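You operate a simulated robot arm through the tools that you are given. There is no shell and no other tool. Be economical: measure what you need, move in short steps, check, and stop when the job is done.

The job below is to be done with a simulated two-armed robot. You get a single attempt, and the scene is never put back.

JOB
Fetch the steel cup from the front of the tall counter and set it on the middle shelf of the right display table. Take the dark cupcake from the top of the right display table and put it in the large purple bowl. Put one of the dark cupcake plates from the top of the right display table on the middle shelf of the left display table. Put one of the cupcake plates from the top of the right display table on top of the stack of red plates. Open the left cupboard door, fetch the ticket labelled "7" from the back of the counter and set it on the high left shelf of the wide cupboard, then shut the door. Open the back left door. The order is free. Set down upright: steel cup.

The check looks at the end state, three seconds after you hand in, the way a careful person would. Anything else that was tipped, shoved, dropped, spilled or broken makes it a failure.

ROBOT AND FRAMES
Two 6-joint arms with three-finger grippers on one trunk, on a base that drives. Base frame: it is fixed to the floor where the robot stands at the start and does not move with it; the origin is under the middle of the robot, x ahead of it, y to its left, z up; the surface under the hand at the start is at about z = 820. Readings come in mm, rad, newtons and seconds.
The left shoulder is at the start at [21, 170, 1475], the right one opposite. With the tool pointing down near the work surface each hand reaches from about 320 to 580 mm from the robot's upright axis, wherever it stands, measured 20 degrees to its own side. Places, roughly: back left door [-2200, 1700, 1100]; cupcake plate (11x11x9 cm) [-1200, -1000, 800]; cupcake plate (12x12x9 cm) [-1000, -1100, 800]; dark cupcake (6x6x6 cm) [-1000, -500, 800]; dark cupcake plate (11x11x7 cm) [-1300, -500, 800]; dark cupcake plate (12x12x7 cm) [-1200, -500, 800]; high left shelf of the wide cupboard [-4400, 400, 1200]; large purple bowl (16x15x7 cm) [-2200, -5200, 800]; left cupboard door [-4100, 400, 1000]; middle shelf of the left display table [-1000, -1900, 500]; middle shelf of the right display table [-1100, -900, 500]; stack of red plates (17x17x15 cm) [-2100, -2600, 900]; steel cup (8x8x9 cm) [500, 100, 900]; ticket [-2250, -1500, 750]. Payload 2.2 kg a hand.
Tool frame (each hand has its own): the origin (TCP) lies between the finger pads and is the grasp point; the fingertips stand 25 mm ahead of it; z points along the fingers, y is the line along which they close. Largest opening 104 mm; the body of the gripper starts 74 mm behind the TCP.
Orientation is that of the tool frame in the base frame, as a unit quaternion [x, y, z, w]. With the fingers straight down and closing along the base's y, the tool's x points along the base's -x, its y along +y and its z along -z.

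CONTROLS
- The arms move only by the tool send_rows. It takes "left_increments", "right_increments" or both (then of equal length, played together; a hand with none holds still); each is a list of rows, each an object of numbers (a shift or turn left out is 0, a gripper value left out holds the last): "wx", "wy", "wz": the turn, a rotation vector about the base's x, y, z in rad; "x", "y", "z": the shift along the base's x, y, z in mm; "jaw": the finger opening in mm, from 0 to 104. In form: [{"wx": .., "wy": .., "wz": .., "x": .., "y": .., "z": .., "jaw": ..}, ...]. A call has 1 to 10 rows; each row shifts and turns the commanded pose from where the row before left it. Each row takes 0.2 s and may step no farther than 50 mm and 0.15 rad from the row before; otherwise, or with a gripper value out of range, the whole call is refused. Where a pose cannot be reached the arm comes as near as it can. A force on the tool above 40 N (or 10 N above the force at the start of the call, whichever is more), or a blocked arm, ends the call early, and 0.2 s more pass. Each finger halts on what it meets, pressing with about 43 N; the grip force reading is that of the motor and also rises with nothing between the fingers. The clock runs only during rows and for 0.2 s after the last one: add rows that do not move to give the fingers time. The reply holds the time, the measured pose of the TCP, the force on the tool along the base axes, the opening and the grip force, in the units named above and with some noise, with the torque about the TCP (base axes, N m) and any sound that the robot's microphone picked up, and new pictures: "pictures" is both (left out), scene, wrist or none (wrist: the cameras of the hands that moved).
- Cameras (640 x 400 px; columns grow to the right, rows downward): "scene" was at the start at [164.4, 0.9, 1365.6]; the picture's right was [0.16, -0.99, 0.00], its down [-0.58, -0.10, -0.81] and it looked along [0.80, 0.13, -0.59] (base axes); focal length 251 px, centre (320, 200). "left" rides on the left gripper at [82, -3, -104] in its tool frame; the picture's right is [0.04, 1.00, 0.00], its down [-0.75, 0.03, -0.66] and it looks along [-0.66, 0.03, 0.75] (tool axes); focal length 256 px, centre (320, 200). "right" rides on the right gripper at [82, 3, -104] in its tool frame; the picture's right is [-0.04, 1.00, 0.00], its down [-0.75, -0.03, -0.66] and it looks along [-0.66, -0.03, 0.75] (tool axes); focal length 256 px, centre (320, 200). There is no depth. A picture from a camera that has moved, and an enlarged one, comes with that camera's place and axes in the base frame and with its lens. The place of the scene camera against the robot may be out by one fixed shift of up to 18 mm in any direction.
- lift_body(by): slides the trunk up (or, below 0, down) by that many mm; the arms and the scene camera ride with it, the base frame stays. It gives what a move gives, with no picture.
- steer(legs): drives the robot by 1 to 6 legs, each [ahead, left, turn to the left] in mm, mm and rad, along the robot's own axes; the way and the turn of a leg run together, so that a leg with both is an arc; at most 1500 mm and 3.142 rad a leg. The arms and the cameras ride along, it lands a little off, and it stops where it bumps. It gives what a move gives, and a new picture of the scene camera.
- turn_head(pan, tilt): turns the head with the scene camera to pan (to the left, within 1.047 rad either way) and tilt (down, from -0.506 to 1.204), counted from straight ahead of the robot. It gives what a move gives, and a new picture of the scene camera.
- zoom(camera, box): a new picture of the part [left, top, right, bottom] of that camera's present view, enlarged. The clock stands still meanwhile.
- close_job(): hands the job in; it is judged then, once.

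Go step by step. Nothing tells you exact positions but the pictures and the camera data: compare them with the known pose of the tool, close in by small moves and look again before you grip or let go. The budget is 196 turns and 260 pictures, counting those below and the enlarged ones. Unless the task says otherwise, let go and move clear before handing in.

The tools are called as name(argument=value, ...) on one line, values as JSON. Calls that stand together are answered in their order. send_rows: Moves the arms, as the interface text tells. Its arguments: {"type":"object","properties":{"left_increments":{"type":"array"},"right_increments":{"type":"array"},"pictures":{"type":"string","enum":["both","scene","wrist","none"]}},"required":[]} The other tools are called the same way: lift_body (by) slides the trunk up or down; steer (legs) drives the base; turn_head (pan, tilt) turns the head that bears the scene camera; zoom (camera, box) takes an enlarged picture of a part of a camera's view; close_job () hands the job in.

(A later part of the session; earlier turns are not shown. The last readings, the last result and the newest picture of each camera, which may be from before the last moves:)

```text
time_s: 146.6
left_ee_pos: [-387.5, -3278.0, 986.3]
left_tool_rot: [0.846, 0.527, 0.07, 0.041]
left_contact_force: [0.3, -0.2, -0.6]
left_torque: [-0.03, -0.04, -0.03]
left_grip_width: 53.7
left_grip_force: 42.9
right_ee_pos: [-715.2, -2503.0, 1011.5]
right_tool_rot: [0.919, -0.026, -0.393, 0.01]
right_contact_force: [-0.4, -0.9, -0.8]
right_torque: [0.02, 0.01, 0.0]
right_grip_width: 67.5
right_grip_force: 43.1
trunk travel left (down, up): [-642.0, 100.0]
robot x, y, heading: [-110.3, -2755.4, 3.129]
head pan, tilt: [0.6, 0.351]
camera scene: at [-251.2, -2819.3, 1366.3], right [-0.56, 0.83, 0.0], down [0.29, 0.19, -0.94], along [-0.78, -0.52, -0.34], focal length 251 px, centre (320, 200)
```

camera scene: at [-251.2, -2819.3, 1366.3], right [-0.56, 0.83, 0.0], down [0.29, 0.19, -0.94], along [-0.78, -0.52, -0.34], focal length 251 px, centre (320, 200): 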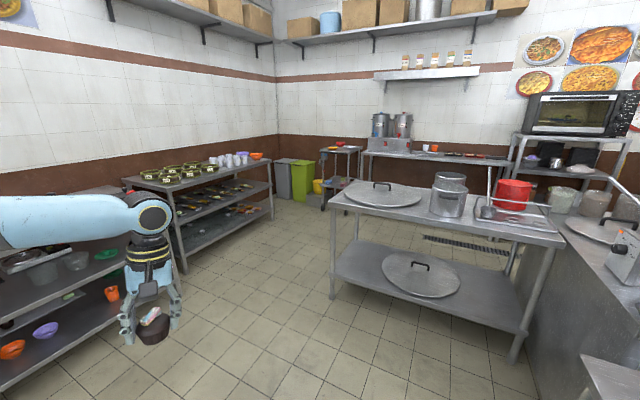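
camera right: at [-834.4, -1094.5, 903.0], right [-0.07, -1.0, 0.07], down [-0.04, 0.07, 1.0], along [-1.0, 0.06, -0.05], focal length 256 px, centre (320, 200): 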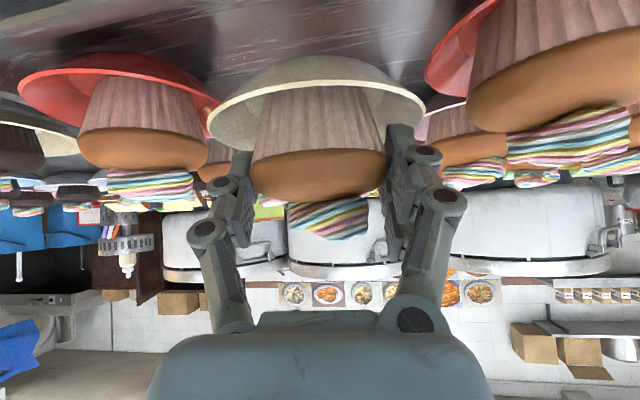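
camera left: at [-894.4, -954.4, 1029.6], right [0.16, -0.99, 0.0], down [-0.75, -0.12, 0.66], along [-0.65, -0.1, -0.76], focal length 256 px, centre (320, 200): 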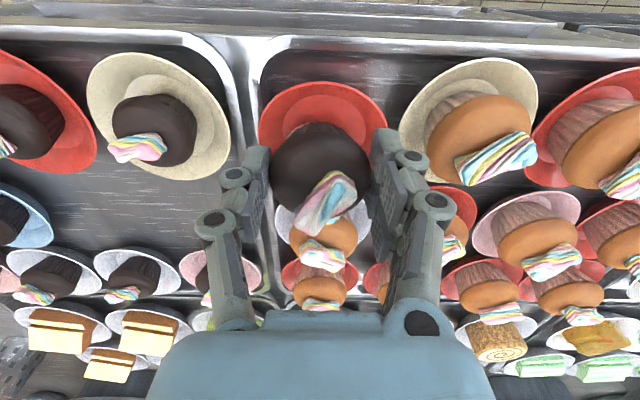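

The red stack stands near the far side of the prep table. Zooming on it and on the left shelves to find the purple bowl.

zoom(camera="scene", box=[320, 130, 640, 330])

turn_head(pan=1.04, tilt=0.3)

```text
2.00 times, centred on (480, 230) of scene
camera zoom: at [-251.2, -2819.3, 1366.3], right [-0.56, 0.83, 0.0], down [0.29, 0.19, -0.94], along [-0.78, -0.52, -0.34], focal length 501 px, centre (0, 140)
```

zoom: 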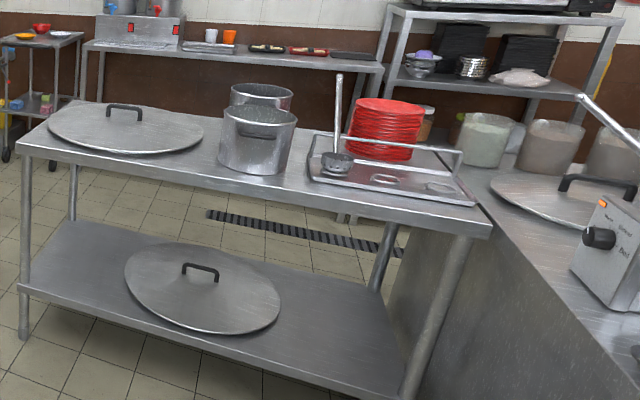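

```text
time_s: 147.5
left_ee_pos: [-387.6, -3277.3, 986.7]
left_tool_rot: [0.846, 0.528, 0.069, 0.04]
left_contact_force: [-0.4, 0.1, -0.6]
left_torque: [0.02, 0.04, 0.01]
left_grip_width: 54.1
left_grip_force: 42.7
right_ee_pos: [-715.5, -2502.8, 1010.7]
right_tool_rot: [0.918, -0.027, -0.395, 0.009]
right_contact_force: [0.3, 0.0, -0.1]
right_torque: [-0.02, 0.01, 0.01]
right_grip_width: 68.1
right_grip_force: 43.3
trunk travel left (down, up): [-642.0, 100.0]
robot x, y, heading: [-112.8, -2752.2, 3.138]
head pan, tilt: [1.04, 0.3]
camera scene: at [-221.8, -2847.4, 1371.1], right [-0.86, 0.51, 0.0], down [0.15, 0.25, -0.96], along [-0.49, -0.82, -0.3], focal length 251 px, centre (320, 200)
```

scene: 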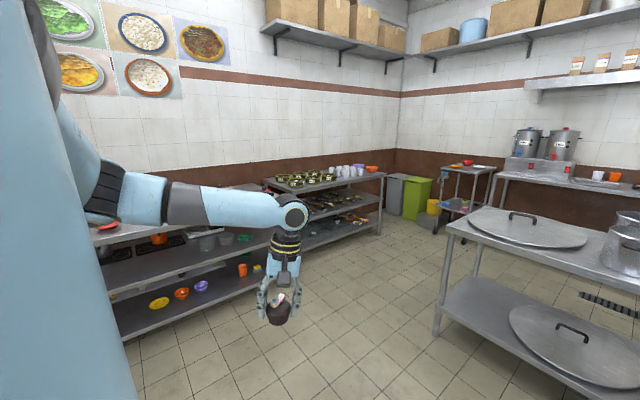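

zoom(camera="scene", box=[260, 140, 420, 240])

```text
4.00 times, centred on (340, 190) of scene
camera zoom: at [-221.8, -2847.4, 1371.1], right [-0.86, 0.51, 0.0], down [0.15, 0.25, -0.96], along [-0.49, -0.82, -0.3], focal length 1002 px, centre (240, 240)
```

zoom: 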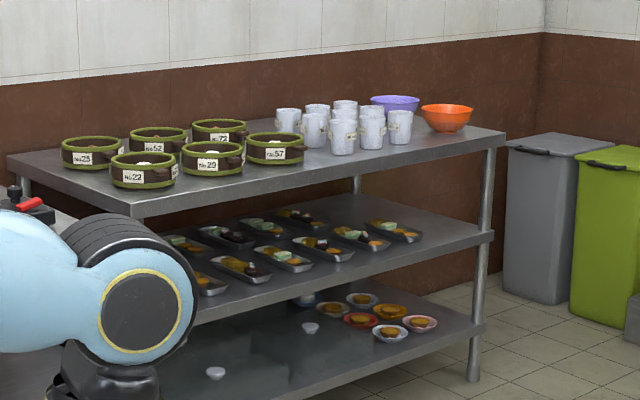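

The purple bowl stands at the back right of the corner table, near (−2170, −5190). I'll drive over there through the free floor, keeping clear of the prep table.

steer(legs=[[0, 700, 0], [700, 0, 0], [0, 0, 1.571], [550, 0, 0]])

turn_head(pan=-0.7, tilt=0.4)

```text
time_s: 161.4
left_ee_pos: [-302.1, -4289.9, 986.9]
left_tool_rot: [0.23, 0.97, 0.079, -0.02]
left_contact_force: [-0.5, 0.3, -0.7]
left_torque: [0.02, 0.0, -0.02]
left_grip_width: 53.9
left_grip_force: 43.1
right_ee_pos: [-1079.1, -4611.8, 1010.4]
right_tool_rot: [0.67, 0.629, -0.272, 0.284]
right_contact_force: [0.2, -0.1, -1.2]
right_torque: [0.03, 0.0, 0.0]
right_grip_width: 67.4
right_grip_force: 42.7
trunk travel left (down, up): [-642.0, 100.0]
robot x, y, heading: [-827.0, -4006.4, -1.588]
head pan, tilt: [1.04, 0.3]
camera scene: at [-736.3, -4141.4, 1371.0], right [-0.52, -0.85, 0.0], down [-0.25, 0.15, -0.96], along [0.82, -0.5, -0.3], focal length 251 px, centre (320, 200)
```

scene: 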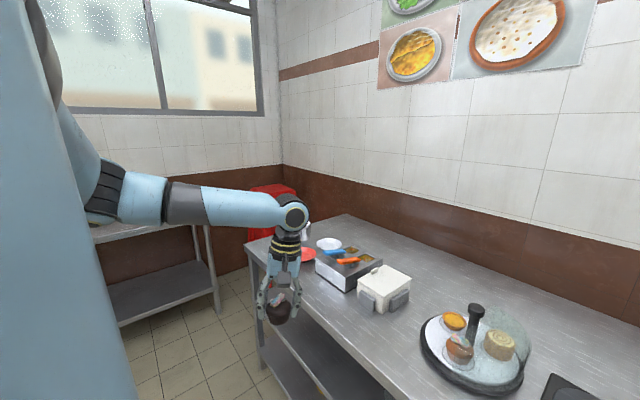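

```text
time_s: 163.2
left_ee_pos: [-301.5, -4289.1, 986.4]
left_tool_rot: [0.23, 0.97, 0.079, -0.019]
left_contact_force: [-0.2, 0.3, -1.2]
left_torque: [0.0, -0.04, -0.02]
left_grip_width: 53.7
left_grip_force: 42.8
right_ee_pos: [-1079.7, -4611.0, 1011.5]
right_tool_rot: [0.671, 0.628, -0.274, 0.284]
right_contact_force: [0.1, -0.1, -1.1]
right_torque: [0.0, -0.01, 0.01]
right_grip_width: 67.2
right_grip_force: 42.9
trunk travel left (down, up): [-642.0, 100.0]
robot x, y, heading: [-822.2, -4008.2, -1.593]
head pan, tilt: [-0.7, 0.4]
camera scene: at [-876.8, -4162.4, 1361.8], right [-0.76, 0.65, 0.0], down [0.25, 0.29, -0.92], along [-0.6, -0.7, -0.39], focal length 251 px, centre (320, 200)
```

scene: 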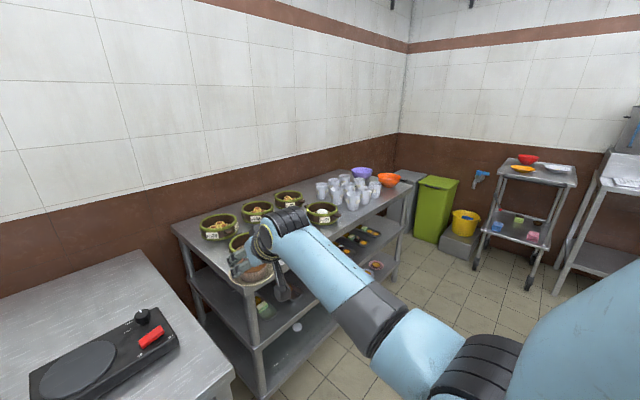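

Bowl near (−2170, −5215), roughly 270 mm behind the table edge. I'll lift and retract the right hand, and bring the left hand back to the front, before lowering for extra reach.

send_rows(left_increments=[{"x": -29, "y": -28, "wz": -0.11}, {"x": -29, "y": -28, "wz": -0.11}, {"x": -29, "y": -28, "wz": -0.11}, {"x": -29, "y": -28, "wz": -0.11}, {"x": -29, "y": -28, "wz": -0.11}, {"x": -29, "y": -28, "wz": -0.11}, {"x": -29, "y": -28, "wz": -0.11}, {"x": -29, "y": -28, "wz": -0.11}, {"x": -29, "y": -28, "wz": -0.11}, {"x": -29, "y": -28, "wz": -0.11}], right_increments=[{"z": 25}, {"z": 25}, {"z": 25, "y": 13}, {"z": 25, "y": 13}, {"z": 25, "y": 13}, {"z": 25, "y": 13}, {"z": 25, "y": 13}, {"z": 25, "y": 13}, {"z": 25, "y": 13}, {"z": 25, "y": 13}], pictures="none")

send_rows(left_increments=[{"wy": 0.073, "wx": -0.11, "z": 5}, {"wy": 0.073, "wx": -0.11, "z": 5}, {"wx": -0.13, "z": 5}, {"wx": -0.13, "z": 5}, {"wx": -0.13}, {"wx": -0.13}, {"wx": -0.12}], pictures="both")

```text
time_s: 165.4
left_ee_pos: [-590.6, -4570.6, 986.3]
left_tool_rot: [0.703, 0.706, 0.079, 0.026]
left_contact_force: [0.1, 0.3, 0.3]
left_torque: [0.0, -0.02, -0.06]
left_grip_width: 54.1
left_grip_force: 43.1
right_ee_pos: [-1081.1, -4509.1, 1259.7]
right_tool_rot: [0.671, 0.628, -0.272, 0.284]
right_contact_force: [0.2, -0.3, -0.8]
right_torque: [0.0, 0.01, 0.01]
right_grip_width: 67.1
right_grip_force: 42.3
trunk travel left (down, up): [-642.0, 100.0]
robot x, y, heading: [-820.3, -4010.5, -1.587]
head pan, tilt: [-0.7, 0.4]
```

```text
time_s: 167.0
left_ee_pos: [-591.1, -4569.9, 1008.6]
left_tool_rot: [0.648, 0.658, -0.274, 0.268]
left_contact_force: [-0.9, -0.5, -0.2]
left_torque: [0.01, 0.01, 0.04]
left_grip_width: 53.5
left_grip_force: 43.8
right_ee_pos: [-1079.5, -4507.2, 1260.8]
right_tool_rot: [0.671, 0.629, -0.272, 0.285]
right_contact_force: [0.3, 0.5, -1.4]
right_torque: [0.02, 0.03, -0.02]
right_grip_width: 67.6
right_grip_force: 42.9
trunk travel left (down, up): [-642.0, 100.0]
robot x, y, heading: [-820.3, -4007.0, -1.584]
head pan, tilt: [-0.7, 0.4]
camera scene: at [-877.0, -4162.0, 1361.9], right [-0.76, 0.66, 0.0], down [0.26, 0.29, -0.92], along [-0.6, -0.7, -0.39], focal length 251 px, centre (320, 200)
camera left: at [-596.1, -4438.2, 1023.5], right [1.0, 0.04, -0.04], down [0.04, -0.07, 1.0], along [0.04, -1.0, -0.07], focal length 256 px, centre (320, 200)
```

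scene: 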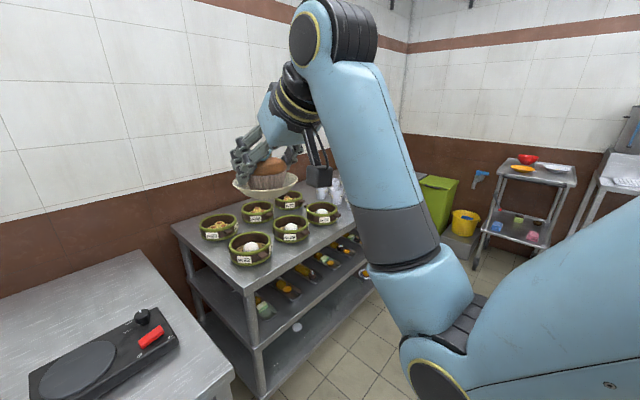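
left: 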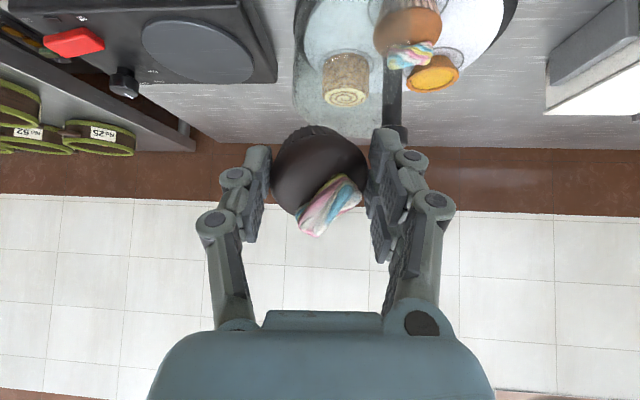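

Both hands are well posed. Strafing right toward the bowl.

turn_head(pan=0.1, tilt=0.5)

steer(legs=[[0, -1480, 0]])

```text
time_s: 168.1
left_ee_pos: [-591.2, -4568.8, 1007.3]
left_tool_rot: [0.648, 0.66, -0.272, 0.266]
left_contact_force: [-0.4, 0.1, -0.7]
left_torque: [0.0, 0.02, -0.01]
left_grip_width: 53.7
left_grip_force: 42.6
right_ee_pos: [-1079.0, -4506.8, 1260.4]
right_tool_rot: [0.671, 0.628, -0.273, 0.284]
right_contact_force: [-0.3, 0.0, -1.6]
right_torque: [0.01, 0.02, -0.01]
right_grip_width: 67.0
right_grip_force: 42.8
trunk travel left (down, up): [-642.0, 100.0]
robot x, y, heading: [-825.3, -4011.0, -1.583]
head pan, tilt: [0.099, 0.499]
camera scene: at [-808.8, -4183.2, 1352.7], right [-1.0, -0.08, 0.0], down [-0.04, 0.48, -0.88], along [0.07, -0.87, -0.48], focal length 251 px, centre (320, 200)
```

scene: 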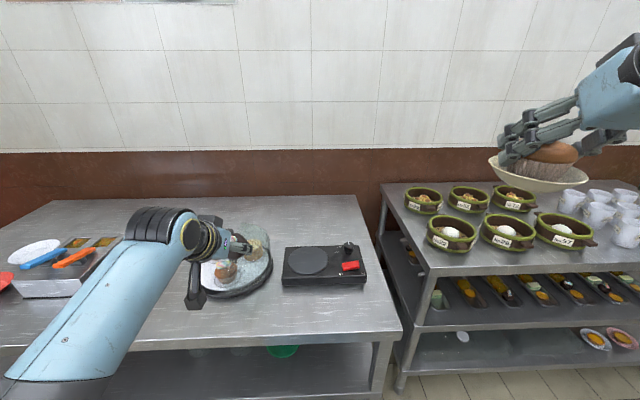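

```text
time_s: 175.4
left_ee_pos: [-2065.2, -4547.5, 1007.4]
left_tool_rot: [0.65, 0.657, -0.274, 0.267]
left_contact_force: [0.1, 0.2, -1.0]
left_torque: [0.0, -0.01, 0.01]
left_grip_width: 53.6
left_grip_force: 42.8
right_ee_pos: [-2553.5, -4482.9, 1260.9]
right_tool_rot: [0.672, 0.628, -0.272, 0.284]
right_contact_force: [0.5, -0.2, -1.0]
right_torque: [0.02, 0.01, 0.03]
right_grip_width: 67.3
right_grip_force: 42.9
trunk travel left (down, up): [-642.0, 100.0]
robot x, y, heading: [-2293.3, -3983.3, -1.585]
head pan, tilt: [0.099, 0.499]
camera scene: at [-2281.3, -4159.7, 1352.7], right [-1.0, -0.08, 0.0], down [-0.04, 0.48, -0.88], along [0.07, -0.87, -0.48], focal length 251 px, centre (320, 200)
```

scene: 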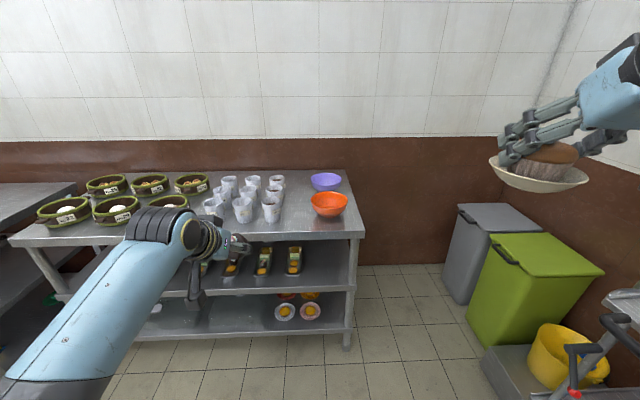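

Bowl at about (−2222, −5243), orange bowl in front of it, table edge y ≈ −4885. I'll line up, raise the left hand, lower the trunk and drive forward.

send_rows(left_increments=[{"z": 25}, {"z": 25}, {"z": 25}, {"z": 25}, {"z": 25}, {"z": 25}, {"z": 25}, {"z": 25}], pictures="none")

lift_body(by=-230)

steer(legs=[[0, -155, 0], [400, 0, 0]])

send_rows(left_increments=[{"z": 0}], pictures="wrist")

```text
time_s: 177.2
left_ee_pos: [-2064.1, -4547.6, 1208.0]
left_tool_rot: [0.65, 0.658, -0.273, 0.266]
left_contact_force: [-0.1, 0.0, -1.3]
left_torque: [0.03, -0.02, -0.01]
left_grip_width: 53.5
left_grip_force: 42.7
right_ee_pos: [-2552.7, -4483.4, 1260.8]
right_tool_rot: [0.672, 0.627, -0.273, 0.283]
right_contact_force: [0.3, -0.2, -0.9]
right_torque: [0.0, -0.01, -0.02]
right_grip_width: 67.3
right_grip_force: 42.5
trunk travel left (down, up): [-642.0, 100.0]
robot x, y, heading: [-2297.8, -3984.7, -1.592]
head pan, tilt: [0.099, 0.499]
```

```text
time_s: 179.6
left_ee_pos: [-2065.3, -4546.3, 977.6]
left_tool_rot: [0.649, 0.658, -0.274, 0.267]
left_contact_force: [-0.7, 0.3, -0.8]
left_torque: [0.03, 0.01, -0.02]
left_grip_width: 53.4
left_grip_force: 42.8
right_ee_pos: [-2552.8, -4482.7, 1031.3]
right_tool_rot: [0.672, 0.627, -0.273, 0.283]
right_contact_force: [-1.0, -0.5, -1.0]
right_torque: [-0.03, -0.01, 0.01]
right_grip_width: 67.4
right_grip_force: 44.2
trunk travel left (down, up): [-412.0, 330.0]
robot x, y, heading: [-2295.1, -3988.4, -1.593]
head pan, tilt: [0.099, 0.499]
```

```text
time_s: 183.1
left_ee_pos: [-2224.6, -4950.4, 976.7]
left_tool_rot: [0.649, 0.658, -0.273, 0.266]
left_contact_force: [0.0, -0.6, -1.1]
left_torque: [0.03, -0.03, -0.01]
left_grip_width: 53.6
left_grip_force: 42.5
right_ee_pos: [-2713.2, -4886.7, 1029.4]
right_tool_rot: [0.671, 0.628, -0.273, 0.284]
right_contact_force: [0.5, -0.4, -1.4]
right_torque: [0.01, 0.01, 0.01]
right_grip_width: 67.3
right_grip_force: 42.9
trunk travel left (down, up): [-412.0, 330.0]
robot x, y, heading: [-2452.4, -4386.3, -1.589]
head pan, tilt: [0.099, 0.499]
camera scene: at [-2440.4, -4567.8, 1119.4], right [-1.0, -0.08, 0.0], down [-0.04, 0.48, -0.88], along [0.07, -0.87, -0.48], focal length 251 px, centre (320, 200)
```

scene: 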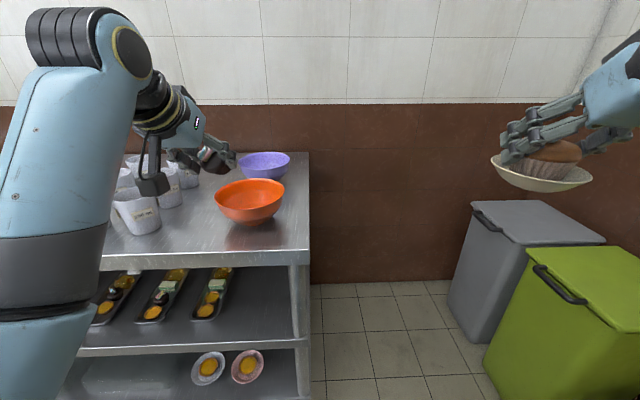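

```text
time_s: 183.5
left_ee_pos: [-2224.7, -4950.7, 976.6]
left_tool_rot: [0.65, 0.657, -0.273, 0.266]
left_contact_force: [-0.6, 0.7, -0.9]
left_torque: [0.01, -0.01, -0.02]
left_grip_width: 53.8
left_grip_force: 42.6
right_ee_pos: [-2713.1, -4886.3, 1029.9]
right_tool_rot: [0.672, 0.628, -0.272, 0.283]
right_contact_force: [0.1, -0.5, -1.6]
right_torque: [-0.02, 0.05, -0.01]
right_grip_width: 67.2
right_grip_force: 42.9
trunk travel left (down, up): [-412.0, 330.0]
robot x, y, heading: [-2455.3, -4387.0, -1.588]
head pan, tilt: [0.099, 0.499]
camera left: at [-2228.7, -4819.4, 993.0], right [1.0, 0.04, -0.04], down [0.04, -0.07, 1.0], along [0.03, -1.0, -0.07], focal length 256 px, centre (320, 200)
```

left: 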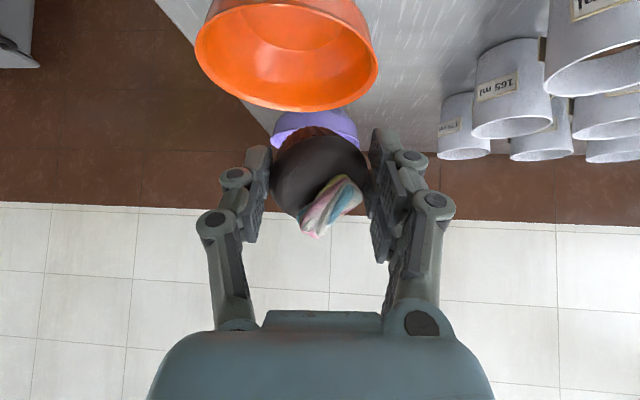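

Bowl centre about (−2222, −5230), rim ~855. Driving closer and then extending the arm over the bowl.

steer(legs=[[150, 0, 0]])

send_rows(left_increments=[{"y": -26}, {"y": -26}, {"y": -26}, {"y": -26}, {"y": -20}], pictures="both")

```text
time_s: 184.9
left_ee_pos: [-2227.9, -5101.2, 975.8]
left_tool_rot: [0.65, 0.658, -0.272, 0.265]
left_contact_force: [0.1, 0.4, -1.1]
left_torque: [-0.01, 0.06, -0.01]
left_grip_width: 53.4
left_grip_force: 42.7
right_ee_pos: [-2715.3, -5036.5, 1029.0]
right_tool_rot: [0.672, 0.627, -0.273, 0.283]
right_contact_force: [0.3, -0.2, -1.4]
right_torque: [0.0, 0.02, 0.0]
right_grip_width: 67.3
right_grip_force: 42.9
trunk travel left (down, up): [-412.0, 330.0]
robot x, y, heading: [-2456.3, -4541.8, -1.589]
head pan, tilt: [0.099, 0.499]
camera scene: at [-2443.0, -4717.6, 1119.3], right [-1.0, -0.08, 0.0], down [-0.04, 0.48, -0.88], along [0.07, -0.87, -0.48], focal length 251 px, centre (320, 200)
```

scene: 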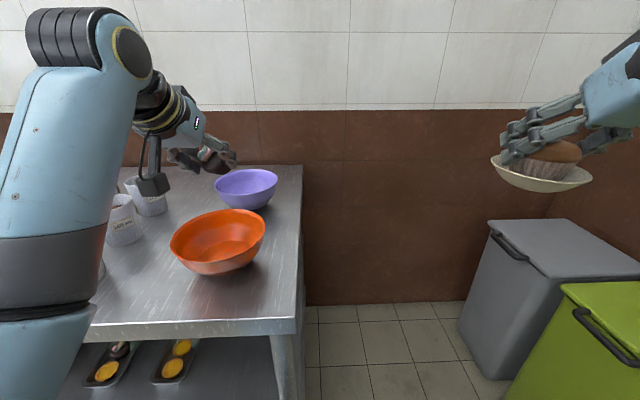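

```text
time_s: 186.1
left_ee_pos: [-2227.2, -5223.5, 976.8]
left_tool_rot: [0.649, 0.658, -0.273, 0.266]
left_contact_force: [0.3, 0.6, -0.5]
left_torque: [0.01, 0.0, -0.03]
left_grip_width: 53.7
left_grip_force: 42.9
right_ee_pos: [-2714.9, -5036.6, 1029.6]
right_tool_rot: [0.673, 0.627, -0.273, 0.283]
right_contact_force: [-0.5, -0.3, -1.7]
right_torque: [0.03, 0.01, -0.03]
right_grip_width: 67.2
right_grip_force: 43.0
trunk travel left (down, up): [-412.0, 330.0]
robot x, y, heading: [-2457.7, -4540.6, -1.581]
head pan, tilt: [0.099, 0.499]
camera scene: at [-2443.0, -4716.8, 1119.4], right [-1.0, -0.08, 0.0], down [-0.04, 0.48, -0.88], along [0.07, -0.87, -0.48], focal length 251 px, centre (320, 200)
camera left: at [-2231.1, -5092.3, 992.7], right [1.0, 0.04, -0.04], down [0.04, -0.07, 1.0], along [0.03, -1.0, -0.07], focal length 256 px, centre (320, 200)
```

scene: 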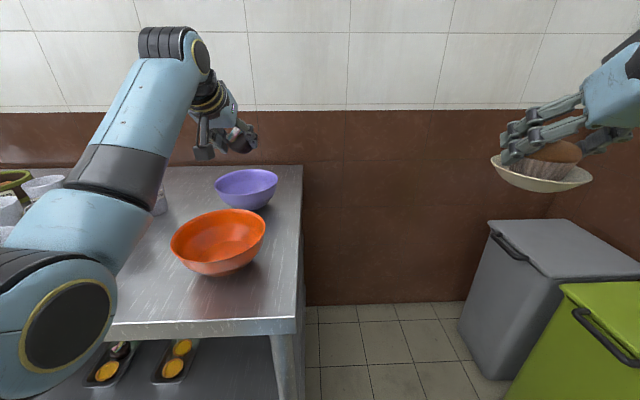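
left: 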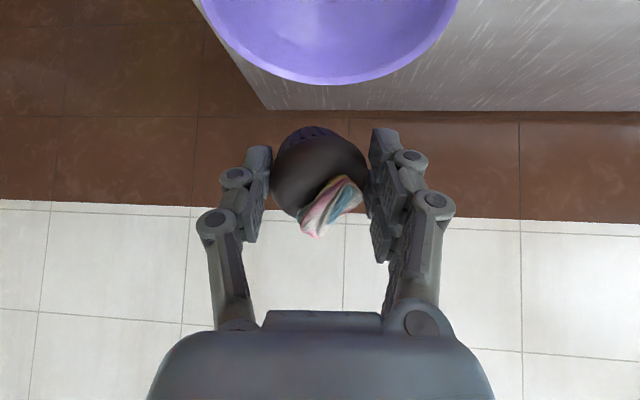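

Bowl confirmed at (−2221, −5240), rim ~870. I'll steepen the hand so its camera clears the orange bowl, then lower.

send_rows(left_increments=[{"wx": 0.12, "x": 3, "y": -5}, {"wx": 0.12, "x": 3, "y": -5}, {"wx": 0.12}, {"z": -25}, {"z": -20}], pictures="both")

```text
time_s: 187.3
left_ee_pos: [-2220.5, -5233.6, 931.1]
left_tool_rot: [0.687, 0.696, -0.151, 0.146]
left_contact_force: [-0.1, 0.8, -1.3]
left_torque: [0.04, 0.0, 0.0]
left_grip_width: 52.9
left_grip_force: 43.2
right_ee_pos: [-2714.4, -5036.3, 1030.4]
right_tool_rot: [0.672, 0.628, -0.272, 0.283]
right_contact_force: [0.1, 0.6, -1.3]
right_torque: [0.01, 0.01, 0.0]
right_grip_width: 67.3
right_grip_force: 42.8
trunk travel left (down, up): [-412.0, 330.0]
robot x, y, heading: [-2455.6, -4535.1, -1.587]
head pan, tilt: [0.099, 0.499]
camera scene: at [-2443.0, -4716.6, 1119.4], right [-1.0, -0.08, 0.0], down [-0.04, 0.48, -0.88], along [0.07, -0.87, -0.48], focal length 251 px, centre (320, 200)
camera left: at [-2225.5, -5116.5, 993.3], right [1.0, 0.05, -0.03], down [0.04, -0.42, 0.91], along [0.03, -0.91, -0.42], focal length 256 px, centre (320, 200)
```

scene: 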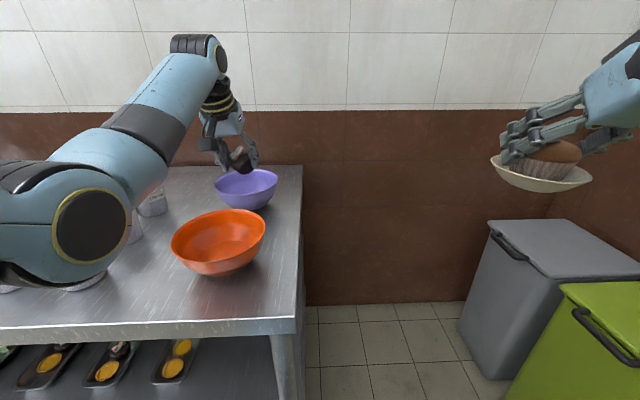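
left: 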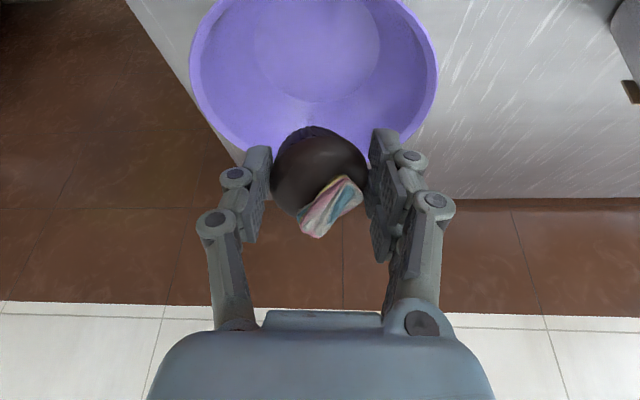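

Centre is about (−2226, −5226). Adjust and lower into the bowl.

send_rows(left_increments=[{"x": -3, "y": 5, "z": -15}, {"x": -3, "y": 4, "z": -15}, {"z": -15}, {"z": -8}], pictures="wrist")

```text
time_s: 188.3
left_ee_pos: [-2226.5, -5222.7, 878.4]
left_tool_rot: [0.687, 0.696, -0.151, 0.145]
left_contact_force: [-0.1, 0.3, -0.3]
left_torque: [-0.01, 0.04, 0.02]
left_grip_width: 53.6
left_grip_force: 43.0
right_ee_pos: [-2714.3, -5035.4, 1030.2]
right_tool_rot: [0.672, 0.628, -0.272, 0.284]
right_contact_force: [-0.6, -0.1, -2.2]
right_torque: [0.03, 0.0, -0.01]
right_grip_width: 67.7
right_grip_force: 43.2
trunk travel left (down, up): [-412.0, 330.0]
robot x, y, heading: [-2458.2, -4537.4, -1.585]
head pan, tilt: [0.099, 0.499]
camera left: at [-2231.0, -5107.0, 939.7], right [1.0, 0.05, -0.03], down [0.04, -0.42, 0.91], along [0.03, -0.91, -0.42], focal length 256 px, centre (320, 200)
```

left: 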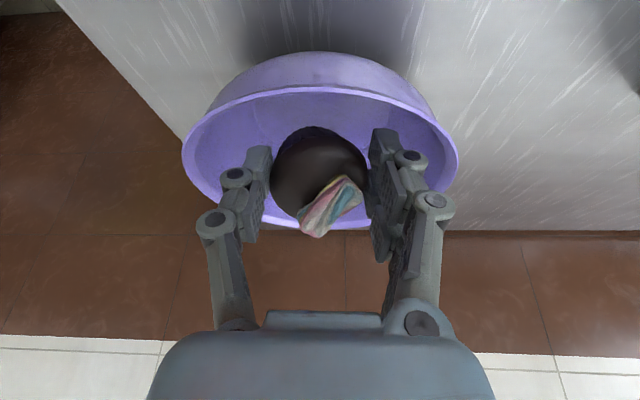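

Well centred inside the rim. Lower another 22 mm and release gently.

send_rows(left_increments=[{"z": -8, "y": -2}, {"z": -8, "y": -2}, {"z": -6}], pictures="wrist")

```text
time_s: 189.1
left_ee_pos: [-2226.6, -5229.2, 858.6]
left_tool_rot: [0.686, 0.696, -0.153, 0.148]
left_contact_force: [0.4, 0.7, 8.4]
left_torque: [-0.04, -0.07, 0.0]
left_grip_width: 53.3
left_grip_force: 42.8
right_ee_pos: [-2715.7, -5035.7, 1030.7]
right_tool_rot: [0.672, 0.628, -0.272, 0.285]
right_contact_force: [-0.6, -0.6, -1.3]
right_torque: [0.02, 0.02, -0.01]
right_grip_width: 67.3
right_grip_force: 42.7
trunk travel left (down, up): [-412.0, 330.0]
robot x, y, heading: [-2457.0, -4538.6, -1.586]
head pan, tilt: [0.099, 0.499]
camera left: at [-2231.0, -5111.4, 919.8], right [1.0, 0.05, -0.03], down [0.04, -0.41, 0.91], along [0.03, -0.91, -0.42], focal length 256 px, centre (320, 200)
```

left: 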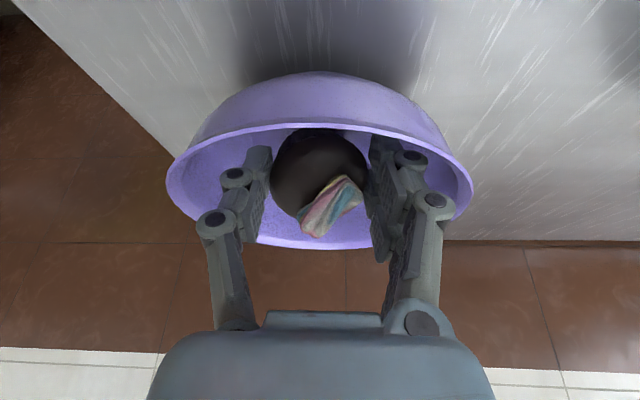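

Cupcake has touched the bowl's bottom. Ease up 2 mm and open.

send_rows(left_increments=[{"z": 2}, {"jaw": 60}, {"jaw": 66}, {"jaw": 68}, {"z": 10}, {"z": 20}, {"z": 20}, {"z": 25}], pictures="wrist")

```text
time_s: 190.9
left_ee_pos: [-2227.8, -5228.1, 934.0]
left_tool_rot: [0.687, 0.696, -0.15, 0.145]
left_contact_force: [-0.1, -0.4, -0.3]
left_torque: [0.01, -0.02, -0.03]
left_grip_width: 67.9
left_grip_force: 0.1
right_ee_pos: [-2715.6, -5035.8, 1030.5]
right_tool_rot: [0.672, 0.628, -0.273, 0.284]
right_contact_force: [-0.9, -0.7, -0.7]
right_torque: [-0.02, 0.04, -0.04]
right_grip_width: 67.4
right_grip_force: 42.1
trunk travel left (down, up): [-412.0, 330.0]
robot x, y, heading: [-2453.5, -4535.4, -1.591]
head pan, tilt: [0.099, 0.499]
camera left: at [-2231.1, -5110.8, 995.1], right [1.0, 0.05, -0.03], down [0.04, -0.42, 0.91], along [0.03, -0.91, -0.42], focal length 256 px, centre (320, 200)
```

left: 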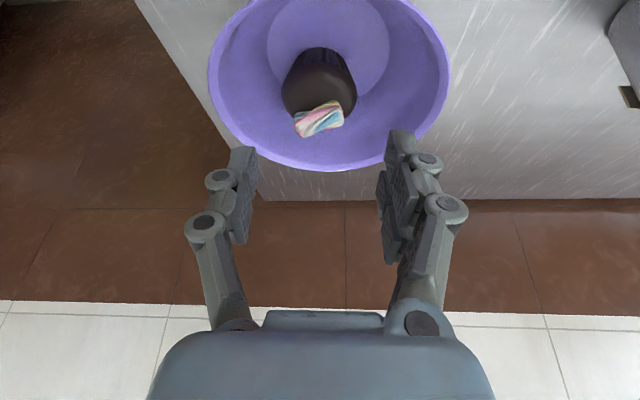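

The dark cupcake rests in the purple bowl. I'll raise, back off, and travel to the far side of the prep table for the red stack.

send_rows(left_increments=[{"z": 30, "y": 10}, {"z": 30, "y": 30}, {"z": 20, "y": 40}, {"y": 40}], pictures="none")

lift_body(by=120)

steer(legs=[[-700, 0, 0], [0, -150, 0], [0, 0, 1.58]])

turn_head(pan=0.9, tilt=0.35)

```text
time_s: 191.9
left_ee_pos: [-2228.8, -5127.2, 995.5]
left_tool_rot: [0.686, 0.696, -0.151, 0.147]
left_contact_force: [-0.6, 0.1, -0.7]
left_torque: [0.01, 0.01, 0.0]
left_grip_width: 68.0
left_grip_force: 0.2
left hand out of reach, approached as far as the arm can: row 4
right_ee_pos: [-2714.9, -5036.9, 1030.6]
right_tool_rot: [0.671, 0.628, -0.273, 0.284]
right_contact_force: [-0.4, -0.1, -1.9]
right_torque: [-0.03, 0.02, -0.01]
right_grip_width: 67.1
right_grip_force: 42.8
trunk travel left (down, up): [-412.0, 330.0]
robot x, y, heading: [-2455.7, -4538.1, -1.591]
head pan, tilt: [0.099, 0.499]
```

```text
time_s: 193.4
left_ee_pos: [-2227.8, -5125.7, 1114.5]
left_tool_rot: [0.687, 0.696, -0.152, 0.146]
left_contact_force: [-0.1, -0.4, 0.5]
left_torque: [0.0, 0.04, 0.0]
left_grip_width: 68.1
left_grip_force: 0.1
right_ee_pos: [-2715.1, -5035.5, 1149.9]
right_tool_rot: [0.672, 0.628, -0.272, 0.283]
right_contact_force: [1.1, 0.1, -1.5]
right_torque: [0.02, 0.0, -0.02]
right_grip_width: 67.5
right_grip_force: 43.1
trunk travel left (down, up): [-532.0, 210.0]
robot x, y, heading: [-2454.6, -4537.8, -1.591]
head pan, tilt: [0.099, 0.499]
```

```text
time_s: 202.1
left_ee_pos: [-2009.4, -3598.9, 1114.8]
left_tool_rot: [-0.017, 0.978, -0.001, 0.209]
left_contact_force: [-0.2, 0.7, 0.0]
left_torque: [-0.02, -0.01, 0.01]
left_grip_width: 67.9
left_grip_force: 0.2
right_ee_pos: [-2090.0, -4087.2, 1150.5]
right_tool_rot: [0.022, 0.919, 0.012, 0.394]
right_contact_force: [0.1, -0.2, -0.8]
right_torque: [0.0, 0.0, 0.01]
right_grip_width: 67.0
right_grip_force: 43.1
trunk travel left (down, up): [-532.0, 210.0]
robot x, y, heading: [-2594.2, -3839.7, 0.004]
head pan, tilt: [0.099, 0.499]
camera scene: at [-2423.6, -3842.8, 1241.9], right [0.1, -0.99, 0.0], down [-0.48, -0.05, -0.88], along [0.87, 0.09, -0.48], focal length 251 px, centre (320, 200)
```

scene: 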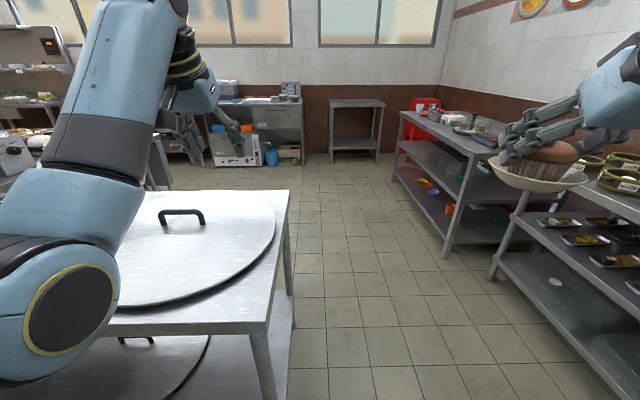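

```text
time_s: 203.2
left_ee_pos: [-2009.8, -3599.1, 1114.8]
left_tool_rot: [-0.017, 0.978, -0.001, 0.21]
left_contact_force: [0.4, -0.4, -0.4]
left_torque: [0.02, 0.0, -0.02]
left_grip_width: 67.9
left_grip_force: 0.0
right_ee_pos: [-2090.5, -4087.0, 1151.2]
right_tool_rot: [0.022, 0.919, 0.011, 0.394]
right_contact_force: [-0.1, 0.5, -0.6]
right_torque: [-0.01, -0.02, 0.0]
right_grip_width: 67.3
right_grip_force: 43.7
trunk travel left (down, up): [-532.0, 210.0]
robot x, y, heading: [-2592.4, -3834.4, 0.002]
head pan, tilt: [0.901, 0.351]
camera scene: at [-2456.4, -3779.2, 1255.6], right [0.79, -0.62, 0.0], down [-0.21, -0.27, -0.94], along [0.58, 0.74, -0.34], focal length 251 px, centre (320, 200)
```

scene: 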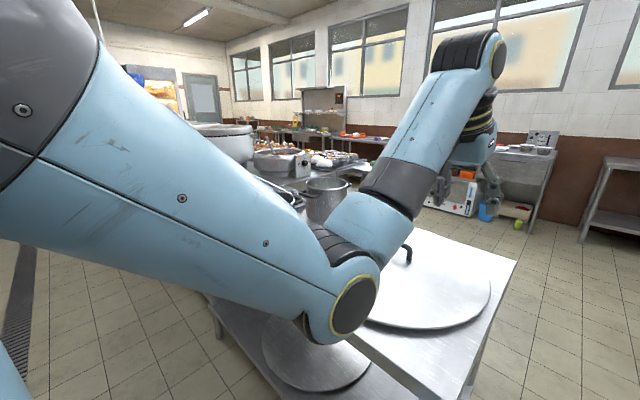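

The prep table's far edge is x ≈ −2144. Raise for clearance and strafe left along it.

lift_body(by=120)

turn_head(pan=0.0, tilt=0.5)

steer(legs=[[0, 950, 0]])

```text
time_s: 204.7
left_ee_pos: [-2009.6, -3598.4, 1234.5]
left_tool_rot: [-0.017, 0.978, -0.001, 0.21]
left_contact_force: [-0.5, 0.4, -0.6]
left_torque: [0.01, -0.06, 0.01]
left_grip_width: 67.9
left_grip_force: 0.1
right_ee_pos: [-2089.4, -4087.8, 1270.1]
right_tool_rot: [0.022, 0.919, 0.012, 0.393]
right_contact_force: [0.6, 0.6, -1.1]
right_torque: [0.01, 0.04, -0.02]
right_grip_width: 67.0
right_grip_force: 42.5
trunk travel left (down, up): [-652.0, 90.0]
robot x, y, heading: [-2593.4, -3838.7, 0.002]
head pan, tilt: [0.901, 0.351]
```

```text
time_s: 205.9
left_ee_pos: [-2010.0, -3598.3, 1234.8]
left_tool_rot: [-0.018, 0.978, -0.001, 0.21]
left_contact_force: [0.6, 0.3, 0.0]
left_torque: [0.01, -0.01, -0.03]
left_grip_width: 68.0
left_grip_force: 0.0
right_ee_pos: [-2089.4, -4086.9, 1271.0]
right_tool_rot: [0.022, 0.919, 0.011, 0.394]
right_contact_force: [-0.2, 0.4, -0.6]
right_torque: [0.01, 0.0, -0.01]
right_grip_width: 67.2
right_grip_force: 43.3
trunk travel left (down, up): [-652.0, 90.0]
robot x, y, heading: [-2592.6, -3839.2, -0.001]
head pan, tilt: [0.0, 0.499]
camera scene: at [-2424.0, -3851.9, 1362.7], right [0.0, -1.0, 0.0], down [-0.48, 0.0, -0.88], along [0.88, 0.0, -0.48], focal length 251 px, centre (320, 200)
```

scene: 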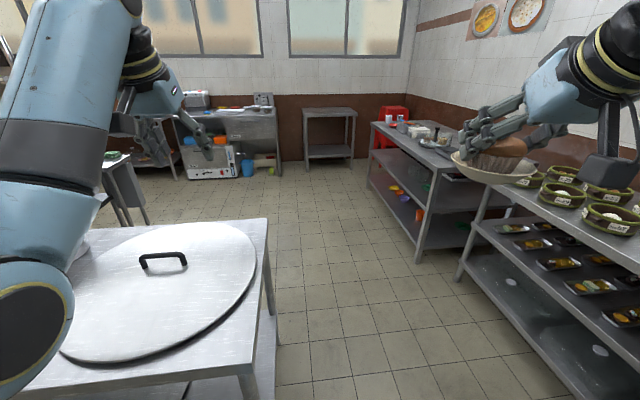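

```text
time_s: 210.9
left_ee_pos: [-2012.1, -2644.3, 1235.1]
left_tool_rot: [-0.016, 0.978, -0.001, 0.209]
left_contact_force: [-0.6, -0.2, 0.2]
left_torque: [-0.04, 0.0, -0.02]
left_grip_width: 68.2
left_grip_force: 0.1
right_ee_pos: [-2092.7, -3133.0, 1270.1]
right_tool_rot: [0.023, 0.919, 0.011, 0.394]
right_contact_force: [-0.5, 0.4, -2.3]
right_torque: [-0.01, 0.0, -0.01]
right_grip_width: 67.0
right_grip_force: 42.8
trunk travel left (down, up): [-652.0, 90.0]
robot x, y, heading: [-2593.1, -2885.2, 0.002]
head pan, tilt: [0.0, 0.499]
camera scene: at [-2426.5, -2897.9, 1362.7], right [0.0, -1.0, 0.0], down [-0.48, 0.0, -0.88], along [0.88, 0.0, -0.48], focal length 251 px, centre (320, 200)
```

scene: 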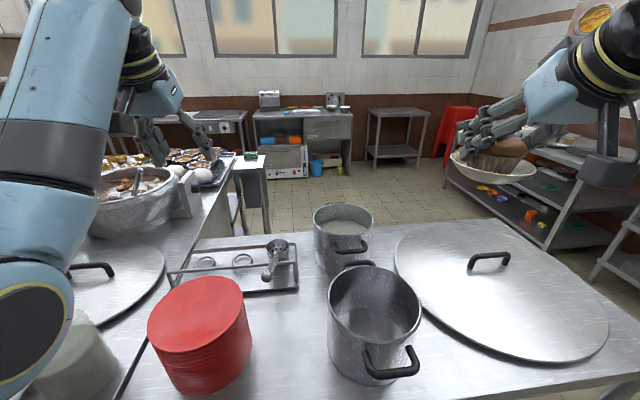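

The stack is at about (−2105, −2655) with top z ≈ 935. Strafing so the right hand is over it.

steer(legs=[[0, 475, 0]])

turn_head(pan=-0.3, tilt=0.65)

send_rows(right_increments=[{"z": -30}, {"z": -30}, {"z": -30}, {"z": -30}], pictures="both")

```text
time_s: 213.7
left_ee_pos: [-2013.9, -2169.0, 1235.3]
left_tool_rot: [-0.017, 0.978, -0.002, 0.21]
left_contact_force: [-0.4, 0.3, 0.1]
left_torque: [-0.01, 0.03, 0.0]
left_grip_width: 68.0
left_grip_force: 0.0
right_ee_pos: [-2092.9, -2657.5, 1270.7]
right_tool_rot: [0.023, 0.919, 0.011, 0.393]
right_contact_force: [-0.7, -0.4, -1.6]
right_torque: [-0.03, 0.01, -0.01]
right_grip_width: 66.8
right_grip_force: 42.8
trunk travel left (down, up): [-652.0, 90.0]
robot x, y, heading: [-2595.9, -2406.0, 0.006]
head pan, tilt: [0.0, 0.499]
camera scene: at [-2427.6, -2422.1, 1362.7], right [0.0, -1.0, 0.0], down [-0.48, 0.0, -0.88], along [0.88, 0.0, -0.48], focal length 251 px, centre (320, 200)
```

scene: 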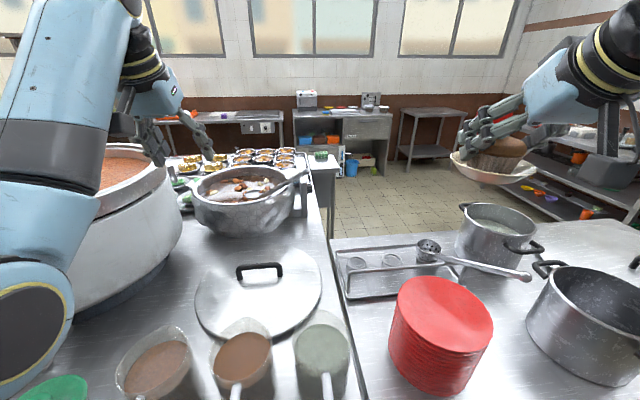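

```text
time_s: 214.5
left_ee_pos: [-2011.3, -2169.8, 1234.5]
left_tool_rot: [-0.017, 0.978, -0.001, 0.21]
left_contact_force: [-0.3, 0.7, 0.0]
left_torque: [0.01, -0.02, 0.03]
left_grip_width: 68.0
left_grip_force: 0.1
right_ee_pos: [-2093.8, -2657.7, 1269.6]
right_tool_rot: [0.023, 0.919, 0.011, 0.394]
right_contact_force: [0.0, 0.1, -1.0]
right_torque: [-0.03, 0.0, 0.0]
right_grip_width: 67.0
right_grip_force: 43.6
trunk travel left (down, up): [-652.0, 90.0]
robot x, y, heading: [-2596.1, -2413.5, 0.003]
head pan, tilt: [-0.3, 0.649]
camera scene: at [-2435.5, -2448.4, 1349.3], right [-0.29, -0.96, 0.0], down [-0.58, 0.18, -0.8], along [0.76, -0.23, -0.6], focal length 251 px, centre (320, 200)
```

scene: 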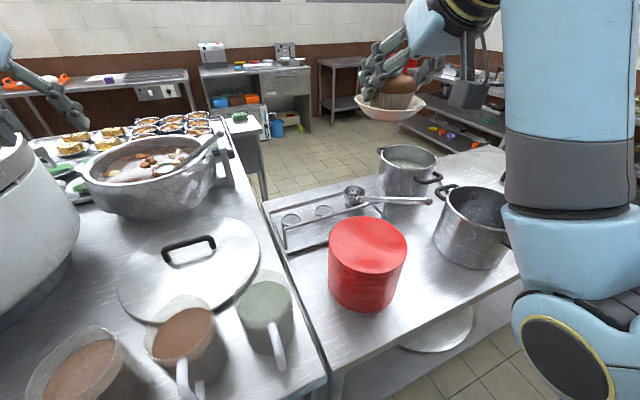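

```text
time_s: 215.5
left_ee_pos: [-2012.2, -2170.3, 1234.4]
left_tool_rot: [-0.017, 0.978, -0.001, 0.209]
left_contact_force: [0.3, -0.1, -0.1]
left_torque: [0.0, 0.04, 0.0]
left_grip_width: 67.8
left_grip_force: 0.0
right_ee_pos: [-2093.2, -2658.5, 1149.1]
right_tool_rot: [0.023, 0.918, 0.012, 0.395]
right_contact_force: [-0.8, 0.5, -0.6]
right_torque: [-0.01, 0.03, -0.02]
right_grip_width: 67.0
right_grip_force: 42.9
trunk travel left (down, up): [-652.0, 90.0]
robot x, y, heading: [-2592.5, -2412.0, 0.003]
head pan, tilt: [-0.3, 0.649]
camera scene: at [-2435.8, -2448.4, 1349.3], right [-0.29, -0.96, 0.0], down [-0.58, 0.18, -0.8], along [0.76, -0.23, -0.6], focal length 251 px, centre (320, 200)
camera right: at [-2222.4, -2650.7, 1161.8], right [0.06, 1.0, 0.07], down [0.04, -0.07, 1.0], along [1.0, -0.06, -0.05], focal length 256 px, centre (320, 200)
```

scene: 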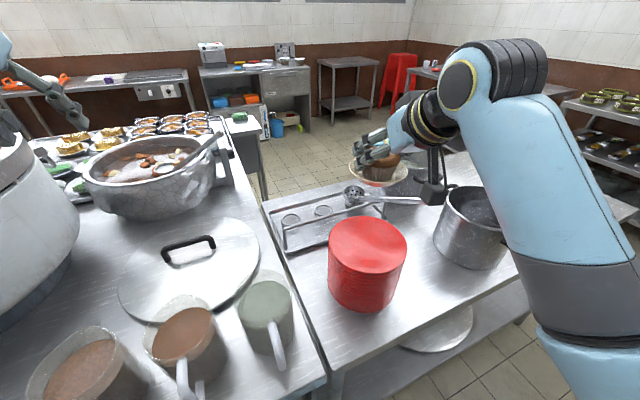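
right: 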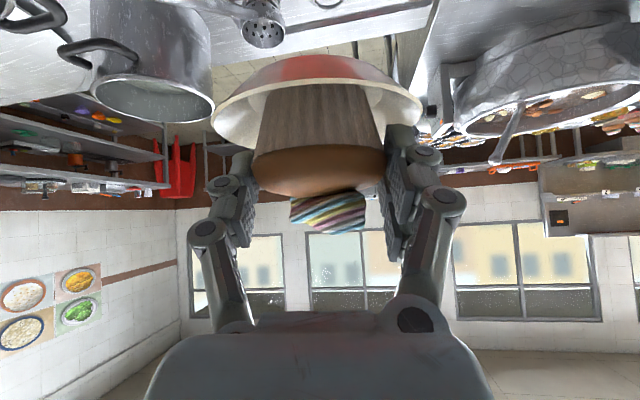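

Stack centre about (−2103, −2645). Shift and lower towards it, then check with the wrist view.

send_rows(right_increments=[{"x": -5, "y": 6, "z": -30}, {"x": -5, "y": 6, "z": -30}, {"z": -30}, {"z": -20}], pictures="both")

```text
time_s: 216.5
left_ee_pos: [-2013.4, -2170.1, 1235.3]
left_tool_rot: [-0.016, 0.978, -0.002, 0.21]
left_contact_force: [0.2, 0.0, -0.2]
left_torque: [0.01, 0.01, 0.04]
left_grip_width: 68.1
left_grip_force: 0.1
right_ee_pos: [-2104.5, -2645.3, 1039.6]
right_tool_rot: [0.023, 0.919, 0.011, 0.394]
right_contact_force: [1.3, -1.3, -1.0]
right_torque: [-0.02, 0.01, -0.02]
right_grip_width: 67.1
right_grip_force: 42.4
trunk travel left (down, up): [-652.0, 90.0]
robot x, y, heading: [-2597.9, -2409.7, 0.004]
head pan, tilt: [-0.3, 0.649]
camera scene: at [-2435.7, -2448.2, 1349.3], right [-0.29, -0.96, 0.0], down [-0.58, 0.18, -0.8], along [0.76, -0.23, -0.6], focal length 251 px, centre (320, 200)
camera right: at [-2233.1, -2638.6, 1052.3], right [0.06, 1.0, 0.07], down [0.04, -0.07, 1.0], along [1.0, -0.06, -0.05], focal length 256 px, centre (320, 200)
```

scene: 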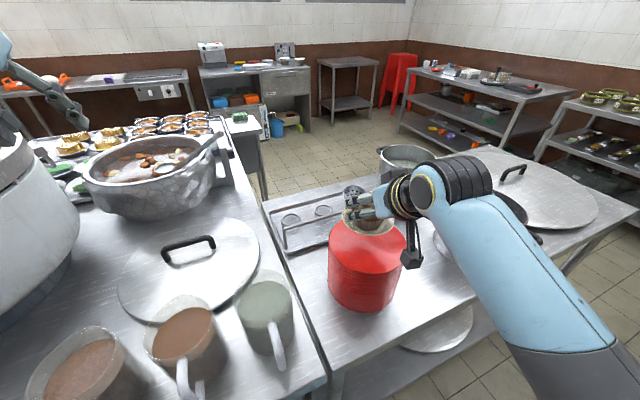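
right: 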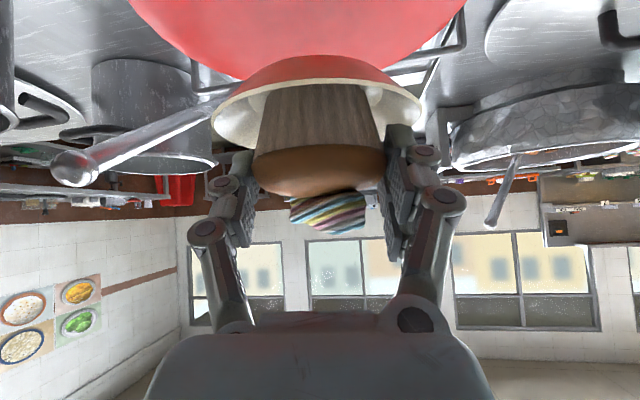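

The wrist view puts the stack centre at about (−2088, −2649). Correct by 16 mm and lower further.

send_rows(right_increments=[{"x": 16, "y": -4, "z": -10}, {"z": -15}, {"z": -8}], pictures="both")

```text
time_s: 217.3
left_ee_pos: [-2012.9, -2168.5, 1235.0]
left_tool_rot: [-0.017, 0.978, 0.0, 0.21]
left_contact_force: [-0.3, -1.2, 0.7]
left_torque: [0.01, 0.01, 0.0]
left_grip_width: 67.8
left_grip_force: 0.0
right_ee_pos: [-2086.3, -2648.2, 1008.2]
right_tool_rot: [0.023, 0.919, 0.011, 0.393]
right_contact_force: [-0.3, 0.6, -2.2]
right_torque: [0.02, 0.01, -0.01]
right_grip_width: 67.2
right_grip_force: 42.9
trunk travel left (down, up): [-652.0, 90.0]
robot x, y, heading: [-2595.6, -2410.4, 0.003]
head pan, tilt: [-0.3, 0.649]
camera scene: at [-2435.3, -2448.4, 1349.3], right [-0.29, -0.96, 0.0], down [-0.58, 0.18, -0.8], along [0.76, -0.23, -0.61], focal length 251 px, centre (320, 200)
camera right: at [-2216.1, -2642.5, 1019.1], right [0.06, 1.0, 0.07], down [0.04, -0.07, 1.0], along [1.0, -0.06, -0.05], focal length 256 px, centre (320, 200)
```

scene: 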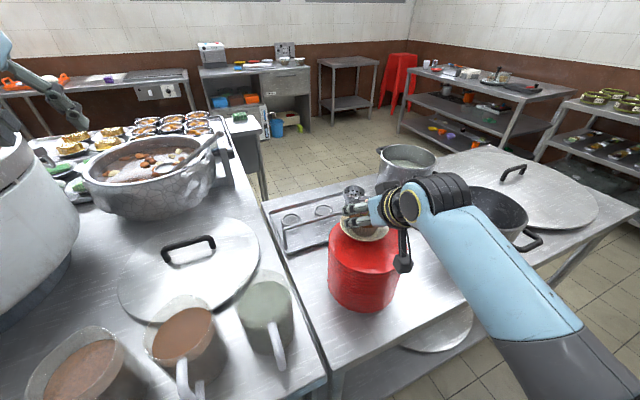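
right: 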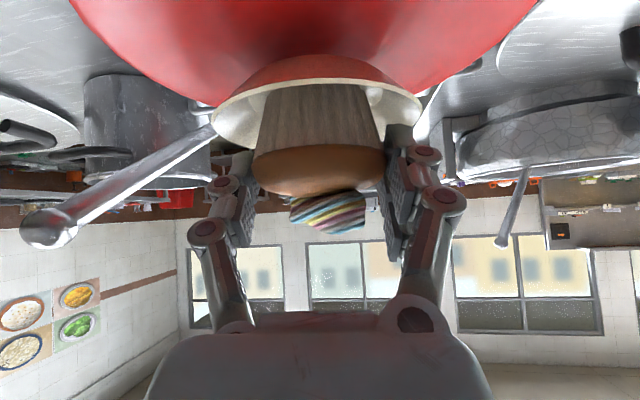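

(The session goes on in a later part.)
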